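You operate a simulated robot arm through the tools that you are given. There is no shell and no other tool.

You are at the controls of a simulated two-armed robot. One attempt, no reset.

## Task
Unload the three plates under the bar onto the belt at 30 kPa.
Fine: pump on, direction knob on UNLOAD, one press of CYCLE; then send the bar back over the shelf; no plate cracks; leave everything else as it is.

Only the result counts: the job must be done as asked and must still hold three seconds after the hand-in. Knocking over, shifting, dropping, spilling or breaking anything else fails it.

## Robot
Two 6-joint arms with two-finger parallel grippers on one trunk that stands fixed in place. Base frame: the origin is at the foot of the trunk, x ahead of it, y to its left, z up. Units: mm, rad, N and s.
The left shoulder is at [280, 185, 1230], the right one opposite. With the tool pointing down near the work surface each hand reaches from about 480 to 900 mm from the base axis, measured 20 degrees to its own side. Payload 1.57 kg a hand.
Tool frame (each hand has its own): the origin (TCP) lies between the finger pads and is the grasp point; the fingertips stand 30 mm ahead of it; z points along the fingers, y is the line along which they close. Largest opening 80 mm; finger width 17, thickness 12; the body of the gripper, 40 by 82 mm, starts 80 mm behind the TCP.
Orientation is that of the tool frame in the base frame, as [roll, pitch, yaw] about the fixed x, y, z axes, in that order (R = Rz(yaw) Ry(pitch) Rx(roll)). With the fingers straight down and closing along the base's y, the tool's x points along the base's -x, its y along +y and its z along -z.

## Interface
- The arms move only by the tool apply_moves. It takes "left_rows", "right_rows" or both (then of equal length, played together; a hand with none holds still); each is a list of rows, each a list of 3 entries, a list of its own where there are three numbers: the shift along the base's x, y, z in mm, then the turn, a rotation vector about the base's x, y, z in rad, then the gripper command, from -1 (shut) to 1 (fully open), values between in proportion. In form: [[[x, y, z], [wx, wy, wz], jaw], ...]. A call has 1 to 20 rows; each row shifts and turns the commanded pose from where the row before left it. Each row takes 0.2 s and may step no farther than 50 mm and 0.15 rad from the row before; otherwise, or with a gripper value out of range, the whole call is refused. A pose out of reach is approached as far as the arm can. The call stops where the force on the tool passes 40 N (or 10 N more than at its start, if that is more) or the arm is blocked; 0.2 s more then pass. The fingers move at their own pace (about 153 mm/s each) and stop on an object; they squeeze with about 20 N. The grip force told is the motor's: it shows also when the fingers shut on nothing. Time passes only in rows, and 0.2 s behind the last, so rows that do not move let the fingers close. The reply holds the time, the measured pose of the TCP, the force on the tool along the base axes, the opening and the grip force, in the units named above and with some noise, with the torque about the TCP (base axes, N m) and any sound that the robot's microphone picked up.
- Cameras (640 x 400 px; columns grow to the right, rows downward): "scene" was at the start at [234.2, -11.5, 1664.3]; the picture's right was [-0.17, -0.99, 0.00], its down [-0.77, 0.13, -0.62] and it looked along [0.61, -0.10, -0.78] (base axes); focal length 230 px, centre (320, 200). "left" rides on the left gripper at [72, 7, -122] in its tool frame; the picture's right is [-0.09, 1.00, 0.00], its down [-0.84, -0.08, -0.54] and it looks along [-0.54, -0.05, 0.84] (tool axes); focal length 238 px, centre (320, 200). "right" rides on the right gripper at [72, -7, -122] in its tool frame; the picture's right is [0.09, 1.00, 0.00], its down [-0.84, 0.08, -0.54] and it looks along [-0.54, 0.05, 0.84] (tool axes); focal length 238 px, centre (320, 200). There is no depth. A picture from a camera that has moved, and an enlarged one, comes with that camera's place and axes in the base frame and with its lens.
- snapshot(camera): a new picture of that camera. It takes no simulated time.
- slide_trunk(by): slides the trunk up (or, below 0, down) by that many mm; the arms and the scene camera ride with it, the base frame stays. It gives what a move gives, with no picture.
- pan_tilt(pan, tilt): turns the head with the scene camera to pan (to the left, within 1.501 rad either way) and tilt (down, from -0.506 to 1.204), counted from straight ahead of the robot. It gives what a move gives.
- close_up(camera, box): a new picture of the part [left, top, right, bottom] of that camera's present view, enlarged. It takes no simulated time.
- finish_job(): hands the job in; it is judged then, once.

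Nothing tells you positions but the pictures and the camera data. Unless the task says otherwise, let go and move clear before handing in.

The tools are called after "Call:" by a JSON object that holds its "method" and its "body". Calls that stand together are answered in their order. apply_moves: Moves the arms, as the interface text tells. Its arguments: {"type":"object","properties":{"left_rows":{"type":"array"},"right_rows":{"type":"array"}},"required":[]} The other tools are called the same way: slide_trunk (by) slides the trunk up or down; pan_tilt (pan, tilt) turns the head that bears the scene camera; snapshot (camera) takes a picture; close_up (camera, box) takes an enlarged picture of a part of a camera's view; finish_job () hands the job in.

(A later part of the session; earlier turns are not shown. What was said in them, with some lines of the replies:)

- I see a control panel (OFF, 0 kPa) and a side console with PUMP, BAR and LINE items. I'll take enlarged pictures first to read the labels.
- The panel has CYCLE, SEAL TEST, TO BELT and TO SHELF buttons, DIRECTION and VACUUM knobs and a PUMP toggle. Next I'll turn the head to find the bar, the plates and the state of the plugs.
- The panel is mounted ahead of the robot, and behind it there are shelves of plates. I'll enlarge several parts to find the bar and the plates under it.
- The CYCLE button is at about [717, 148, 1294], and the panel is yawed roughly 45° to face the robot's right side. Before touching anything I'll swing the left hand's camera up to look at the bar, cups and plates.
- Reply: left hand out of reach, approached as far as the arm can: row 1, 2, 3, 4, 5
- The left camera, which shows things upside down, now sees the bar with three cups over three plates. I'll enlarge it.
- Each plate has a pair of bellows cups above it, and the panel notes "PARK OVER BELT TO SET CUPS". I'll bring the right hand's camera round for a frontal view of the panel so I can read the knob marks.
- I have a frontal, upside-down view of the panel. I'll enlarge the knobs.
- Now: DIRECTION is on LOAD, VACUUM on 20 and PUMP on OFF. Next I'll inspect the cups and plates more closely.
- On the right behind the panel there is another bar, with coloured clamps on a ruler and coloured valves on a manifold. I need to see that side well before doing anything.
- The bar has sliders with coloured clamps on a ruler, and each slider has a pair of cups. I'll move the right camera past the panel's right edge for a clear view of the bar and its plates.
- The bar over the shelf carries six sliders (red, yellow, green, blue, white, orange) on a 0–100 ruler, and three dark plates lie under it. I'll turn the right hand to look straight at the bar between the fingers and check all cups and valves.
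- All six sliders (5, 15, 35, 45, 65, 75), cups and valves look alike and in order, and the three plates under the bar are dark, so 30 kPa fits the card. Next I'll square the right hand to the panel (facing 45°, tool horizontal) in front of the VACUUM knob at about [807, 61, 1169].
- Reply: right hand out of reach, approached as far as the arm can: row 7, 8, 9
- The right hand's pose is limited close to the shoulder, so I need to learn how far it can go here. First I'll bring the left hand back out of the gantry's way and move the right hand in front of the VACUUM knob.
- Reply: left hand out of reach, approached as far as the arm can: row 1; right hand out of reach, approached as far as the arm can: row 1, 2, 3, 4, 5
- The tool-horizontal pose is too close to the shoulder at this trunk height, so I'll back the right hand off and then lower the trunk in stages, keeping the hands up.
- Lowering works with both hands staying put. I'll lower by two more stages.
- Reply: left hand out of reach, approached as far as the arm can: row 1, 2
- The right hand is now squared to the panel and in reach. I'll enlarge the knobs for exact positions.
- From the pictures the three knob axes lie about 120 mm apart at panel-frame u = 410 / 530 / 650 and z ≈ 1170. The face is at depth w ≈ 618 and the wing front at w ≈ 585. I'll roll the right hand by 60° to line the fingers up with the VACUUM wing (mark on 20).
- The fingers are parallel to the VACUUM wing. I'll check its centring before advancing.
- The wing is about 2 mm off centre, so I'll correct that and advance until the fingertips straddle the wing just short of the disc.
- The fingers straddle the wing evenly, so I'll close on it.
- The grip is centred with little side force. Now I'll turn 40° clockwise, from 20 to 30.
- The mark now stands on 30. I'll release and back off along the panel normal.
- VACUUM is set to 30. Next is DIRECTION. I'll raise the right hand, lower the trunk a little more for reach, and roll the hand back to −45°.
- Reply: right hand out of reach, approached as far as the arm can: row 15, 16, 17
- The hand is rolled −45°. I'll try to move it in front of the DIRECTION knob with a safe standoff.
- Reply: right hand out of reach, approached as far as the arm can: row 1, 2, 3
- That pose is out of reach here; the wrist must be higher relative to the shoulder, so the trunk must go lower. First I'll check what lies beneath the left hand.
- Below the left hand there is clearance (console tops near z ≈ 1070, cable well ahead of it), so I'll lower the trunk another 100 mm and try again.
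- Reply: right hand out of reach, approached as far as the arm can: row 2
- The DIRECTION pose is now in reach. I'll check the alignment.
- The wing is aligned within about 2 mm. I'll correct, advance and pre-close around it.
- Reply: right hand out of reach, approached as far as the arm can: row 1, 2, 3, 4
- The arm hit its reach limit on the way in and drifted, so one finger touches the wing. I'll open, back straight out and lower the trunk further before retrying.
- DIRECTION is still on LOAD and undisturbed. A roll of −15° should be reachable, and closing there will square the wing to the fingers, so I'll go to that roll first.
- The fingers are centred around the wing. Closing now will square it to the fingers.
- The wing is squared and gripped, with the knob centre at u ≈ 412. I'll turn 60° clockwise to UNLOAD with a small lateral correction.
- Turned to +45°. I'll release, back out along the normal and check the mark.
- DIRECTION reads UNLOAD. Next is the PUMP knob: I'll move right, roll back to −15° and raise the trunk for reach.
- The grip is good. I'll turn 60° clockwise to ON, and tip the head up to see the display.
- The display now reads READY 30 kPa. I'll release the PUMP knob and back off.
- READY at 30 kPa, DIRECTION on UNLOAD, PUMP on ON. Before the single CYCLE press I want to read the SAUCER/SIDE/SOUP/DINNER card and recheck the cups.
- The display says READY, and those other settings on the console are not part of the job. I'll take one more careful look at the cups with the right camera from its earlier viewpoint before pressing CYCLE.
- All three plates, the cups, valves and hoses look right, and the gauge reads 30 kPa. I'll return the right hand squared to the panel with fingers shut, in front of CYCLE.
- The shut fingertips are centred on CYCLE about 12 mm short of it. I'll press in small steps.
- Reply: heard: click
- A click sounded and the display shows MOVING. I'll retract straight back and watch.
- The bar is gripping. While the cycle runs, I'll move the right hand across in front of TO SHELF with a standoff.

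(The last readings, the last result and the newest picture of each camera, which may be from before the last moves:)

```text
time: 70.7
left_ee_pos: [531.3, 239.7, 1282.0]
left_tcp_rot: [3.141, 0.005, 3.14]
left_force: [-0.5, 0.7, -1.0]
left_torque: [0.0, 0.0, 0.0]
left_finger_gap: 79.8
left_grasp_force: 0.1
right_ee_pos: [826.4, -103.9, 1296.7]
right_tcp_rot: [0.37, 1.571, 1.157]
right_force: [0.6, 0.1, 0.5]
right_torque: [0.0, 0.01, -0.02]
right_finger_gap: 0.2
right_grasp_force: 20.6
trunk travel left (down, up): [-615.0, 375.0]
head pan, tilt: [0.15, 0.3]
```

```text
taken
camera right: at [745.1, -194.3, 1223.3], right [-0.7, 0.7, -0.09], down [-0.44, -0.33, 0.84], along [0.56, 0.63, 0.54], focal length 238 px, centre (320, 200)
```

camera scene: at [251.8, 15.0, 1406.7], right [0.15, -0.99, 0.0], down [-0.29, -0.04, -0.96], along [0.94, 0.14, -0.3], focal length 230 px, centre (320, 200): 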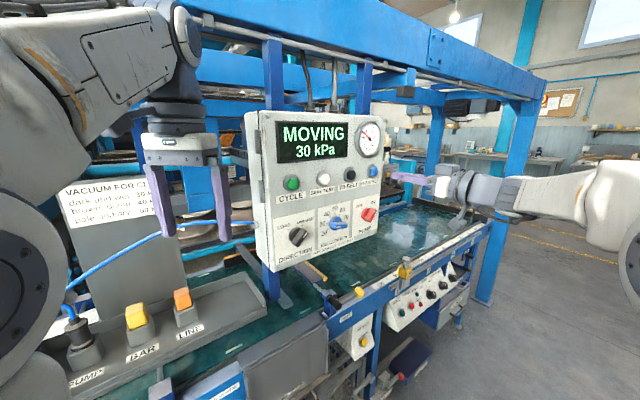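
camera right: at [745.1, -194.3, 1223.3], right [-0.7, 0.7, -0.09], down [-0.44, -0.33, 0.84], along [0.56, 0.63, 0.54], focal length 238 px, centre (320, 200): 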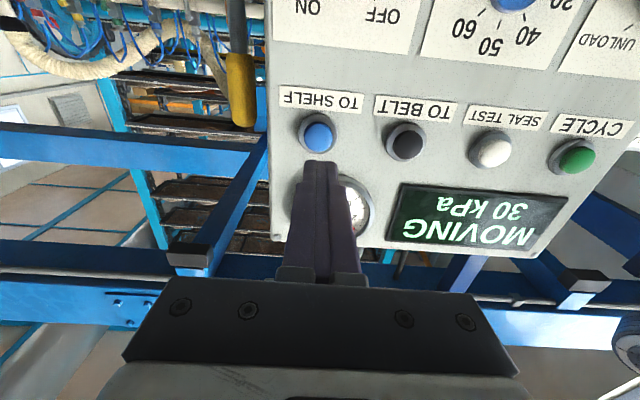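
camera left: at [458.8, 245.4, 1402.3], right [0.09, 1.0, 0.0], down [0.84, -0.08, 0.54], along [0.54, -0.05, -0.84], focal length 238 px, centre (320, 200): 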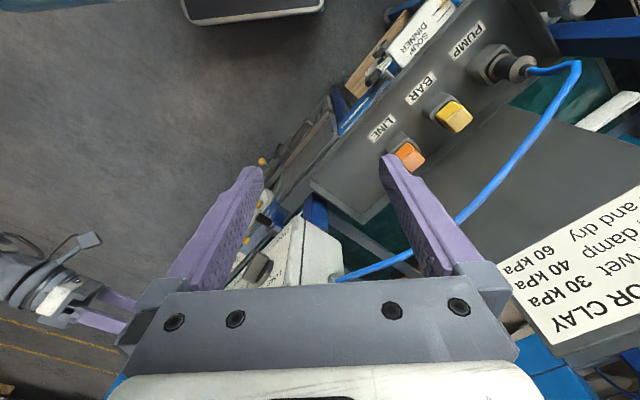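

The display shows MOVING (carrying to the belt). I'll wait a little and check.

Call:
{"method": "apply_moves", "body": {"right_rows": [[[0, 0, 0], [0, 0, 0], -1], [[0, 0, 0], [0, 0, 0], -1], [[0, 0, 0], [0, 0, 0], -1], [[0, 0, 0], [0, 0, 0], -1], [[0, 0, 0], [0, 0, 0], -1], [[0, 0, 0], [0, 0, 0], -1], [[0, 0, 0], [0, 0, 0], -1], [[0, 0, 0], [0, 0, 0], -1]]}}

Call:
{"method": "snapshot", "body": {"camera": "scene"}}

Call:
{"method": "close_up", "body": {"camera": "right", "box": [260, 80, 400, 190]}}

```text
time: 72.5
left_ee_pos: [530.3, 239.3, 1282.9]
left_tcp_rot: [3.141, 0.003, -3.14]
left_force: [0.3, 0.1, 0.2]
left_torque: [-0.03, 0.01, 0.0]
left_finger_gap: 80.0
left_grasp_force: 0.1
right_ee_pos: [827.6, -104.6, 1296.3]
right_tcp_rot: [2.251, 1.57, 3.038]
right_force: [0.2, 0.8, -0.1]
right_torque: [0.0, 0.02, -0.03]
right_finger_gap: 0.0
right_grasp_force: 19.9
trunk travel left (down, up): [-615.0, 375.0]
head pan, tilt: [0.15, 0.3]
```

```text
taken
camera scene: at [252.0, 14.9, 1406.7], right [0.15, -0.99, 0.0], down [-0.29, -0.04, -0.96], along [0.94, 0.14, -0.3], focal length 230 px, centre (320, 200)
```

scene: 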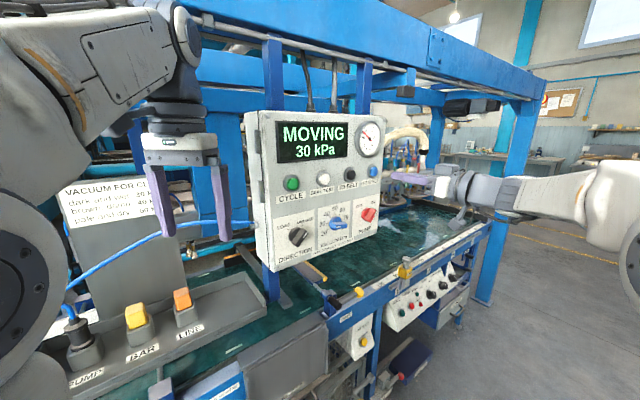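

```text
3.64 times, centred on (330, 135) of right
camera zoom: at [745.0, -193.9, 1223.2], right [-0.7, 0.7, -0.09], down [-0.44, -0.33, 0.84], along [0.56, 0.63, 0.54], focal length 867 px, centre (284, 436)
```

zoom: 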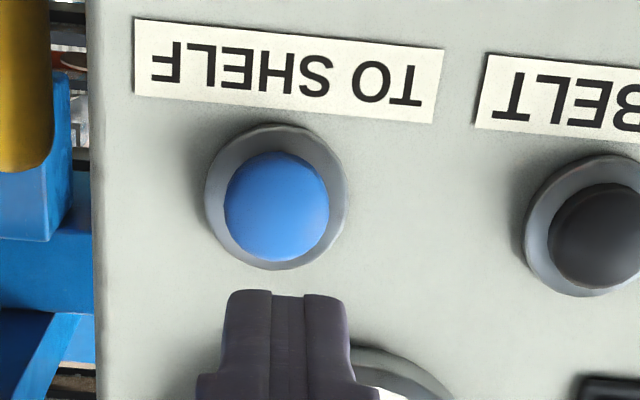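

Call:
{"method": "apply_moves", "body": {"right_rows": [[[0, 0, 0], [0, 0, 0], -1], [[0, 0, 0], [0, 0, 0], -1], [[0, 0, 0], [0, 0, 0], -1], [[0, 0, 0], [0, 0, 0], -1], [[0, 0, 0], [0, 0, 0], -1], [[0, 0, 0], [0, 0, 0], -1], [[0, 0, 0], [0, 0, 0], -1], [[0, 0, 0], [0, 0, 0], -1]]}}

Call:
{"method": "snapshot", "body": {"camera": "scene"}}

Call:
{"method": "close_up", "body": {"camera": "scene", "box": [350, 110, 490, 250]}}

```text
time: 74.3
left_ee_pos: [530.0, 238.3, 1282.4]
left_tcp_rot: [3.141, 0.003, -3.141]
left_force: [-0.1, -1.0, 0.4]
left_torque: [0.04, 0.0, 0.0]
left_finger_gap: 79.8
left_grasp_force: 0.1
right_ee_pos: [826.5, -104.2, 1297.1]
right_tcp_rot: [-0.887, 1.569, -0.103]
right_force: [0.0, -0.1, -0.4]
right_torque: [0.01, 0.0, 0.01]
right_finger_gap: 0.0
right_grasp_force: 20.2
trunk travel left (down, up): [-615.0, 375.0]
head pan, tilt: [0.15, 0.3]
```

```text
taken
camera scene: at [252.0, 14.9, 1406.7], right [0.15, -0.99, 0.0], down [-0.29, -0.04, -0.96], along [0.94, 0.14, -0.3], focal length 230 px, centre (320, 200)
```

scene: 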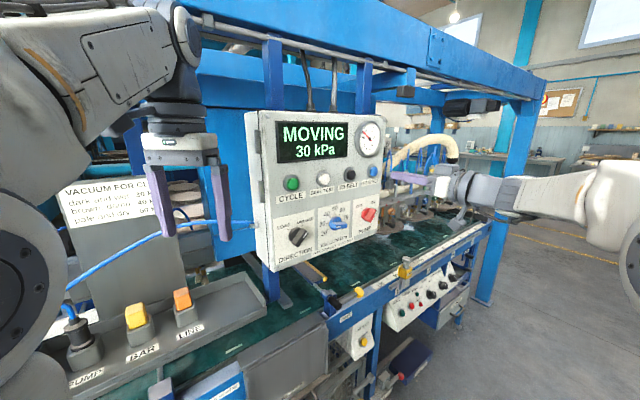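

```text
2.86 times, centred on (420, 180) of scene
camera zoom: at [252.0, 14.9, 1406.7], right [0.15, -0.99, 0.0], down [-0.29, -0.04, -0.96], along [0.94, 0.14, -0.3], focal length 658 px, centre (34, 257)
```

zoom: 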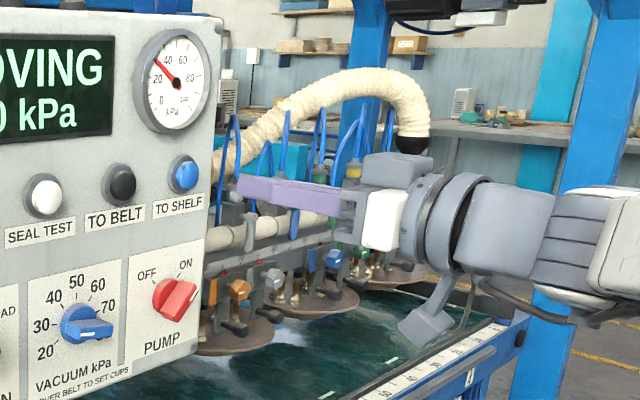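

The bar is carrying the three plates over the belt. I'll keep waiting.

Call:
{"method": "apply_moves", "body": {"right_rows": [[[0, 0, 0], [0, 0, 0], -1], [[0, 0, 0], [0, 0, 0], -1], [[0, 0, 0], [0, 0, 0], -1], [[0, 0, 0], [0, 0, 0], -1], [[0, 0, 0], [0, 0, 0], -1]]}}

Call:
{"method": "snapshot", "body": {"camera": "scene"}}

Call:
{"method": "close_up", "body": {"camera": "scene", "box": [350, 110, 490, 250]}}

```text
time: 75.5
left_ee_pos: [531.0, 238.4, 1280.4]
left_tcp_rot: [3.141, 0.006, 3.141]
left_force: [0.2, 0.7, -0.6]
left_torque: [0.01, -0.01, -0.01]
left_finger_gap: 80.0
left_grasp_force: 0.0
right_ee_pos: [826.8, -104.9, 1296.1]
right_tcp_rot: [-0.874, 1.57, -0.089]
right_force: [0.0, -0.2, -0.6]
right_torque: [0.0, 0.03, -0.03]
right_finger_gap: 0.0
right_grasp_force: 19.6
trunk travel left (down, up): [-615.0, 375.0]
head pan, tilt: [0.15, 0.3]
```

```text
taken
camera scene: at [252.0, 14.9, 1406.7], right [0.15, -0.99, 0.0], down [-0.29, -0.04, -0.96], along [0.94, 0.14, -0.3], focal length 230 px, centre (320, 200)
```

scene: 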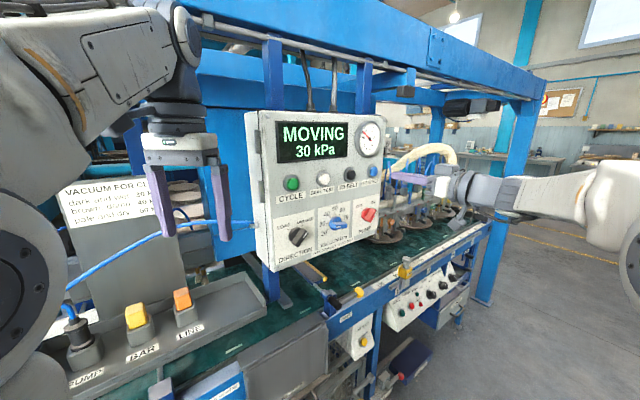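

```text
2.86 times, centred on (420, 180) of scene
camera zoom: at [252.0, 14.9, 1406.7], right [0.15, -0.99, 0.0], down [-0.29, -0.04, -0.96], along [0.94, 0.14, -0.3], focal length 658 px, centre (34, 257)
```

zoom: 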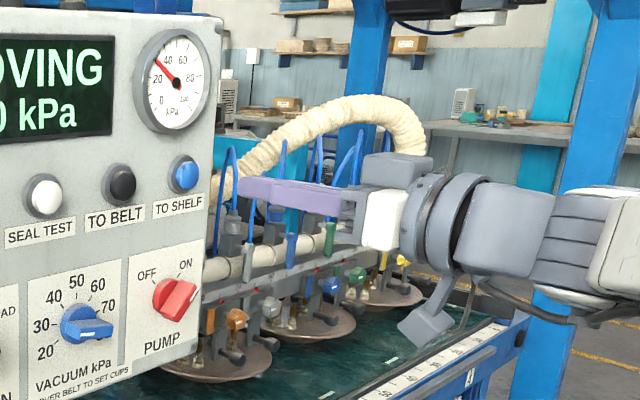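

The bar is lowering the plates onto the belt. I'll keep waiting.

Call:
{"method": "apply_moves", "body": {"right_rows": [[[0, 0, 0], [0, 0, 0], -1], [[0, 0, 0], [0, 0, 0], -1], [[0, 0, 0], [0, 0, 0], -1], [[0, 0, 0], [0, 0, 0], -1], [[0, 0, 0], [0, 0, 0], -1], [[0, 0, 0], [0, 0, 0], -1], [[0, 0, 0], [0, 0, 0], -1]]}}

Call:
{"method": "snapshot", "body": {"camera": "scene"}}

Call:
{"method": "close_up", "body": {"camera": "scene", "box": [350, 110, 490, 250]}}

```text
time: 77.1
left_ee_pos: [530.3, 237.9, 1282.2]
left_tcp_rot: [-3.14, 0.003, 3.142]
left_force: [-0.4, -0.1, -0.5]
left_torque: [0.02, 0.03, -0.04]
left_finger_gap: 79.8
left_grasp_force: 0.2
right_ee_pos: [827.1, -104.0, 1296.6]
right_tcp_rot: [-0.878, 1.57, -0.096]
right_force: [0.5, 1.4, 0.3]
right_torque: [-0.01, -0.01, 0.01]
right_finger_gap: 0.0
right_grasp_force: 20.0
trunk travel left (down, up): [-615.0, 375.0]
head pan, tilt: [0.15, 0.3]
```

```text
taken
camera scene: at [252.0, 14.9, 1406.7], right [0.15, -0.99, 0.0], down [-0.29, -0.04, -0.96], along [0.94, 0.14, -0.3], focal length 230 px, centre (320, 200)
```

scene: 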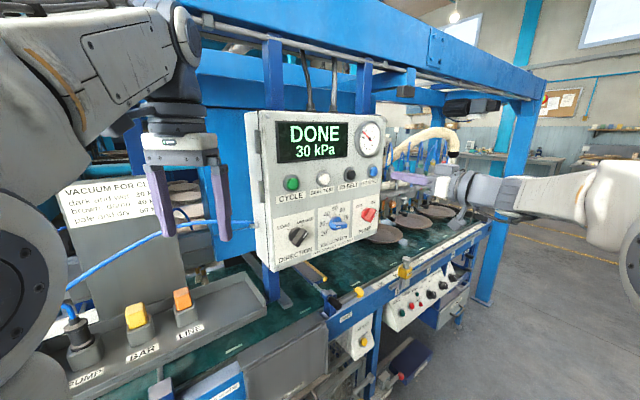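

```text
2.86 times, centred on (420, 180) of scene
camera zoom: at [252.0, 14.9, 1406.7], right [0.15, -0.99, 0.0], down [-0.29, -0.04, -0.96], along [0.94, 0.14, -0.3], focal length 658 px, centre (34, 257)
```

zoom: 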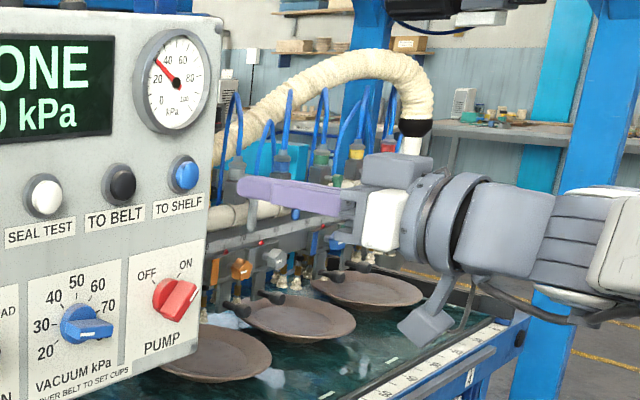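

The display shows DONE: three plates lie on the belt and the bar is clear above them. Now I'll approach TO SHELF.

Call:
{"method": "apply_moves", "body": {"right_rows": [[[11, 7.5, -1], [0, 0, 0], -1], [[9.3, 9.3, -1], [0, 0, 0], -1], [[9.3, 9.3, 0], [0, 0, 0], -1], [[9.3, 9.3, 0], [0, 0, 0], -1]]}}

Call:
{"method": "close_up", "body": {"camera": "right", "box": [260, 110, 380, 210]}}

Call:
{"method": "snapshot", "body": {"camera": "scene"}}

```text
time: 78.1
left_ee_pos: [531.0, 239.3, 1281.3]
left_tcp_rot: [-3.139, 0.004, 3.141]
left_force: [-0.5, -0.3, 0.3]
left_torque: [-0.01, 0.0, -0.04]
left_finger_gap: 79.9
left_grasp_force: 0.1
right_ee_pos: [864.5, -69.0, 1294.1]
right_tcp_rot: [1.936, 1.568, 2.719]
right_force: [-0.1, 0.6, 1.1]
right_torque: [0.04, 0.01, 0.02]
right_finger_gap: 0.1
right_grasp_force: 19.8
trunk travel left (down, up): [-615.0, 375.0]
head pan, tilt: [0.15, 0.3]
```

```text
4.00 times, centred on (320, 160) of right
camera zoom: at [783.0, -159.2, 1220.3], right [-0.7, 0.71, -0.09], down [-0.44, -0.33, 0.84], along [0.56, 0.63, 0.54], focal length 953 px, centre (320, 360)
```

zoom: 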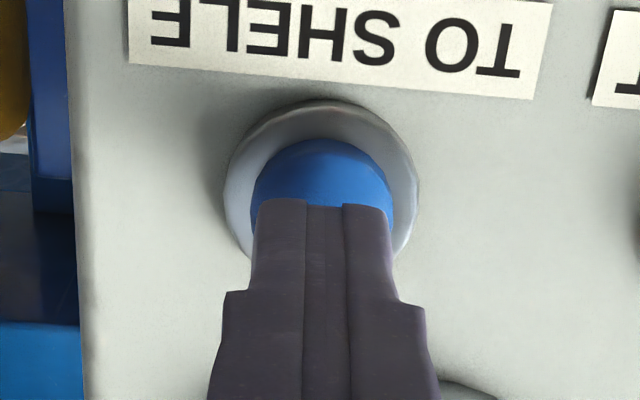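

```text
taken
camera scene: at [252.0, 14.8, 1406.7], right [0.15, -0.99, 0.0], down [-0.29, -0.04, -0.96], along [0.94, 0.14, -0.3], focal length 230 px, centre (320, 200)
```

scene: 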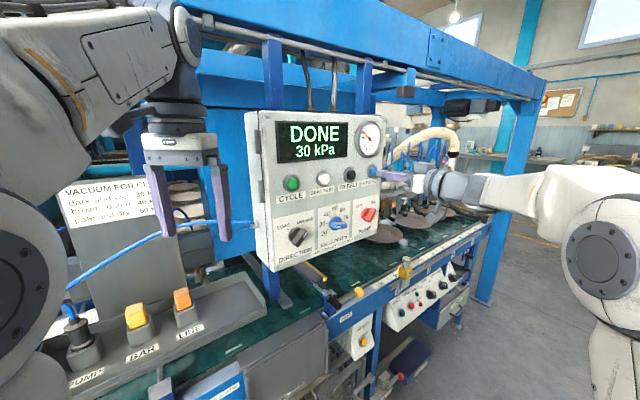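

Centred on TO SHELF. Pressing now.

Call:
{"method": "apply_moves", "body": {"right_rows": [[[2.83, 2.83, 0], [0, 0, 0], -1], [[2.83, 2.83, 0], [0, 0, 0], -1], [[2.83, 2.83, 0], [0, 0, 0], -1], [[2.5, 2.5, 0], [0, 0, 0], -1]]}}

Call:
{"method": "close_up", "body": {"camera": "scene", "box": [240, 90, 400, 280]}}

```text
time: 79.1
left_ee_pos: [530.0, 237.2, 1282.4]
left_tcp_rot: [3.139, 0.001, 3.139]
left_force: [0.0, -0.5, 0.6]
left_torque: [0.02, -0.04, 0.01]
left_finger_gap: 80.3
left_grasp_force: 0.1
right_ee_pos: [875.6, -59.2, 1294.7]
right_tcp_rot: [0.58, 1.569, 1.366]
right_force: [-10.1, -4.2, -2.3]
right_torque: [0.01, 0.04, 0.11]
right_finger_gap: 0.0
right_grasp_force: 20.3
trunk travel left (down, up): [-615.0, 375.0]
head pan, tilt: [0.15, 0.3]
heard: click
```

```text
2.11 times, centred on (320, 185) of scene
camera zoom: at [251.4, 14.5, 1406.7], right [0.15, -0.99, 0.0], down [-0.29, -0.04, -0.96], along [0.94, 0.14, -0.3], focal length 485 px, centre (320, 232)
```

zoom: 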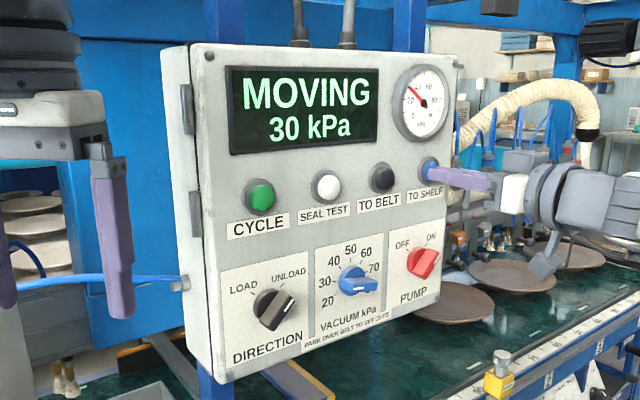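

Clicked, and it is MOVING. I'll retract and watch the bar return.

Call:
{"method": "apply_moves", "body": {"right_rows": [[[-14.1, -14.1, 0], [0, 0, 0], -1], [[-14.1, -14.1, 0], [0, 0, 0], -1], [[-14.1, -14.1, 0], [0, 0, 0], -1], [[-14.1, -14.1, 0], [0, 0, 0], -1], [[-14.1, -14.1, 0], [0, 0, 0], -1]]}}

Call:
{"method": "snapshot", "body": {"camera": "scene"}}

```text
time: 80.3
left_ee_pos: [531.2, 238.6, 1282.1]
left_tcp_rot: [-3.141, 0.004, 3.141]
left_force: [-0.3, -0.1, 0.1]
left_torque: [-0.01, -0.01, -0.02]
left_finger_gap: 80.1
left_grasp_force: 0.3
right_ee_pos: [805.5, -127.6, 1294.4]
right_tcp_rot: [-1.286, 1.569, -0.501]
right_force: [0.7, -0.4, -0.2]
right_torque: [-0.03, -0.01, 0.02]
right_finger_gap: 0.2
right_grasp_force: 20.2
trunk travel left (down, up): [-615.0, 375.0]
head pan, tilt: [0.15, 0.3]
```

```text
taken
camera scene: at [252.1, 15.0, 1406.6], right [0.15, -0.99, 0.0], down [-0.29, -0.04, -0.96], along [0.94, 0.14, -0.3], focal length 230 px, centre (320, 200)
```

scene: 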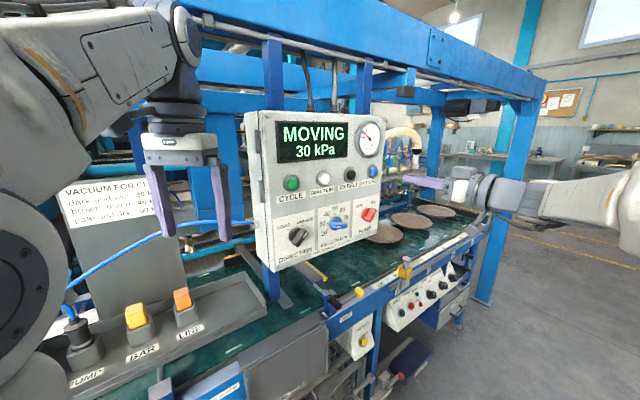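

The bar is travelling back by itself. I'll wait for it to finish.

Call:
{"method": "apply_moves", "body": {"right_rows": [[[0, 0, 0], [0, 0, 0], -1], [[0, 0, 0], [0, 0, 0], -1], [[0, 0, 0], [0, 0, 0], -1], [[0, 0, 0], [0, 0, 0], -1], [[0, 0, 0], [0, 0, 0], -1], [[0, 0, 0], [0, 0, 0], -1], [[0, 0, 0], [0, 0, 0], -1], [[0, 0, 0], [0, 0, 0], -1], [[0, 0, 0], [0, 0, 0], -1], [[0, 0, 0], [0, 0, 0], -1], [[0, 0, 0], [0, 0, 0], -1], [[0, 0, 0], [0, 0, 0], -1], [[0, 0, 0], [0, 0, 0], -1], [[0, 0, 0], [0, 0, 0], -1], [[0, 0, 0], [0, 0, 0], -1]]}}

Call:
{"method": "snapshot", "body": {"camera": "scene"}}

Call:
{"method": "close_up", "body": {"camera": "scene", "box": [350, 110, 490, 270]}}

Call:
{"method": "close_up", "body": {"camera": "scene", "box": [240, 100, 400, 280]}}

```text
time: 83.5
left_ee_pos: [529.9, 239.6, 1282.1]
left_tcp_rot: [3.14, 0.003, 3.142]
left_force: [-0.2, 0.2, -0.4]
left_torque: [0.03, -0.02, -0.01]
left_finger_gap: 80.1
left_grasp_force: 0.1
right_ee_pos: [805.3, -128.5, 1293.7]
right_tcp_rot: [-1.007, 1.57, -0.224]
right_force: [-0.3, 0.8, -0.2]
right_torque: [0.01, -0.03, 0.01]
right_finger_gap: 0.0
right_grasp_force: 19.7
trunk travel left (down, up): [-615.0, 375.0]
head pan, tilt: [0.15, 0.3]
```

```text
taken
camera scene: at [252.0, 14.9, 1406.7], right [0.15, -0.99, 0.0], down [-0.29, -0.04, -0.96], along [0.94, 0.14, -0.3], focal length 230 px, centre (320, 200)
```

scene: 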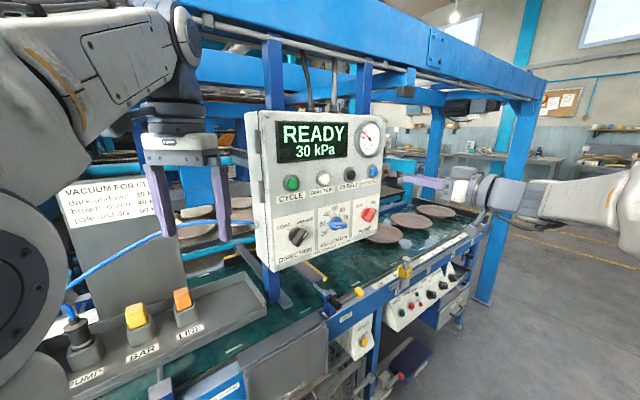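

```text
2.50 times, centred on (420, 190) of scene
camera zoom: at [252.0, 14.9, 1406.7], right [0.15, -0.99, 0.0], down [-0.29, -0.04, -0.96], along [0.94, 0.14, -0.3], focal length 576 px, centre (70, 225)
```

zoom: 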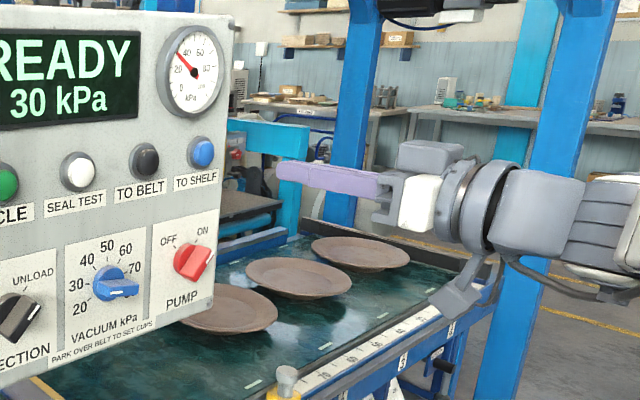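

```text
2.22 times, centred on (320, 190) of scene
camera zoom: at [252.0, 14.9, 1406.7], right [0.15, -0.99, 0.0], down [-0.29, -0.04, -0.96], along [0.94, 0.14, -0.3], focal length 512 px, centre (320, 222)
```

zoom: 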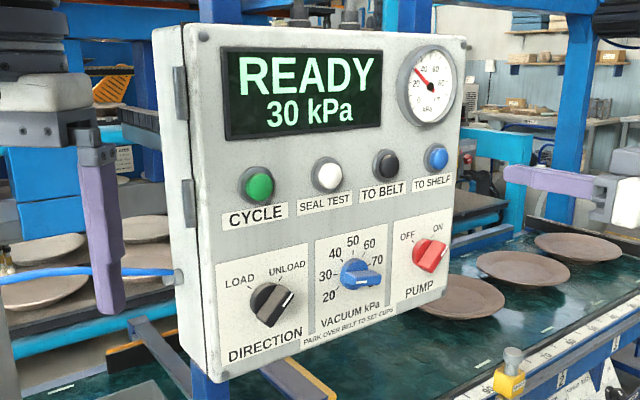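

READY again with the bar back and three whole plates on the belt. I'll draw the right hand further clear and make a last check of the plates and the bar.

Call:
{"method": "apply_moves", "body": {"right_rows": [[[5, -25, 0], [0, 0, 0], 0], [[5, -25, 0], [0, 0, 0], 1], [[5, -25, 0], [-0.095, 0.095, 0], 1], [[5, -25, 0], [-0.095, 0.095, 0], 1], [[5, -25, -5], [-0.095, 0.095, 0], 1], [[5, -25, -5], [-0.095, 0.095, 0], 1], [[5, -15, -5], [-0.095, 0.095, 0], 1], [[0, -15, -5], [0, 0, -0.13], 1], [[0, 0, 0], [0, 0, -0.13], 1], [[0, 0, 0], [0, 0, -0.13], 1], [[0, 0, 0], [0, 0, -0.13], 1]]}}

Call:
{"method": "snapshot", "body": {"camera": "right"}}

Call:
{"method": "close_up", "body": {"camera": "scene", "box": [360, 190, 470, 250]}}

Call:
{"method": "close_up", "body": {"camera": "right", "box": [230, 60, 410, 220]}}

```text
time: 85.9
left_ee_pos: [531.1, 238.4, 1282.1]
left_tcp_rot: [-3.141, 0.004, 3.141]
left_force: [0.3, 0.2, 0.2]
left_torque: [0.05, 0.02, 0.0]
left_finger_gap: 80.0
left_grasp_force: 0.0
right_ee_pos: [832.3, -306.2, 1264.7]
right_tcp_rot: [3.14, 0.898, -2.88]
right_force: [-0.2, 0.2, -0.3]
right_torque: [-0.01, 0.0, 0.03]
right_finger_gap: 80.3
right_grasp_force: 0.0
right hand out of reach, approached as far as the arm can: row 7
trunk travel left (down, up): [-615.0, 375.0]
head pan, tilt: [0.15, 0.3]
```

```text
taken
camera right: at [697.9, -347.7, 1283.2], right [-0.31, 0.95, -0.07], down [0.07, 0.1, 0.99], along [0.95, 0.31, -0.1], focal length 238 px, centre (320, 200)
```

right: 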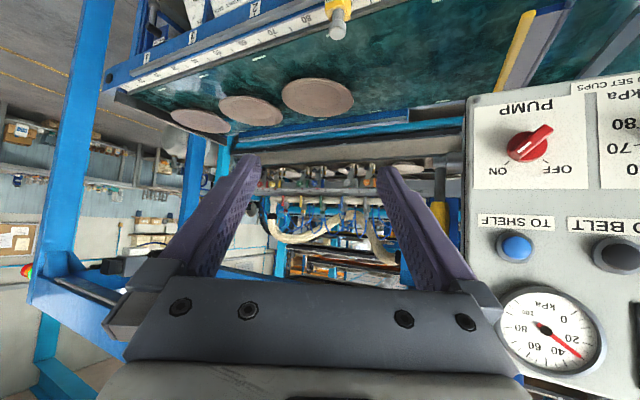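

```text
5.82 times, centred on (415, 220) of scene
camera zoom: at [252.1, 14.7, 1406.6], right [0.15, -0.99, 0.0], down [-0.29, -0.04, -0.96], along [0.94, 0.14, -0.3], focal length 1340 px, centre (-233, 84)
```

zoom: 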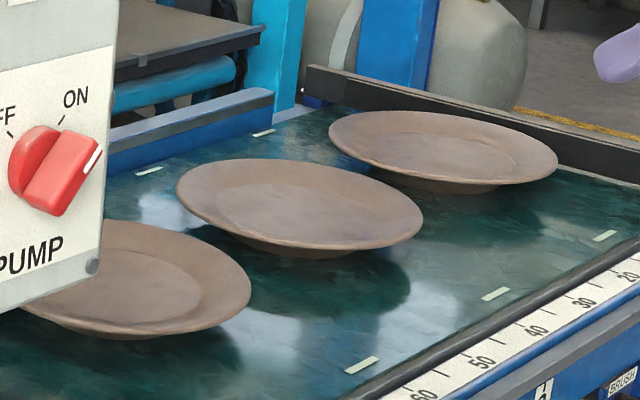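

```text
2.50 times, centred on (320, 140) of right
camera zoom: at [697.9, -347.7, 1283.2], right [-0.31, 0.95, -0.07], down [0.07, 0.1, 0.99], along [0.95, 0.31, -0.1], focal length 596 px, centre (320, 350)
```

zoom: 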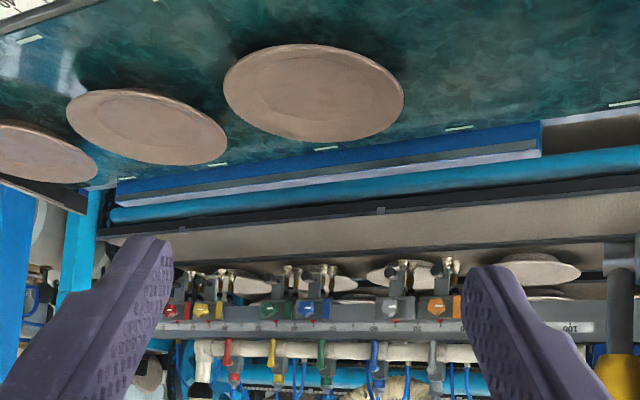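

The three plates lie whole on the belt and the bar is back over the shelf. Pump is on, direction is on UNLOAD, vacuum is at 30, and the display reads READY. Both hands are clear, so I'm handing in the job.

Call:
{"method": "finish_job", "body": {}}

```text
The job is handed in.
```

The three plates are on the belt and look whole in the camera views. They were unloaded at 30 kPa with one press of CYCLE, and the bar is back over the shelf. The pump is still on, the direction knob is on UNLOAD, and the display read READY, 30 kPa before I handed in.

- **Vacuum knob:** it stood at 20, so I turned it to 30.
- **TO SHELF:** one press of this button sent the bar back.
- **Direction knob:** on my first try one finger pushed lightly against it. It stayed on LOAD, and I then set it to UNLOAD.
- **Seal test:** I didn't press SEAL TEST. I checked the cups, valves and hoses by camera instead.
- **Hands:** both are clear of the panel.
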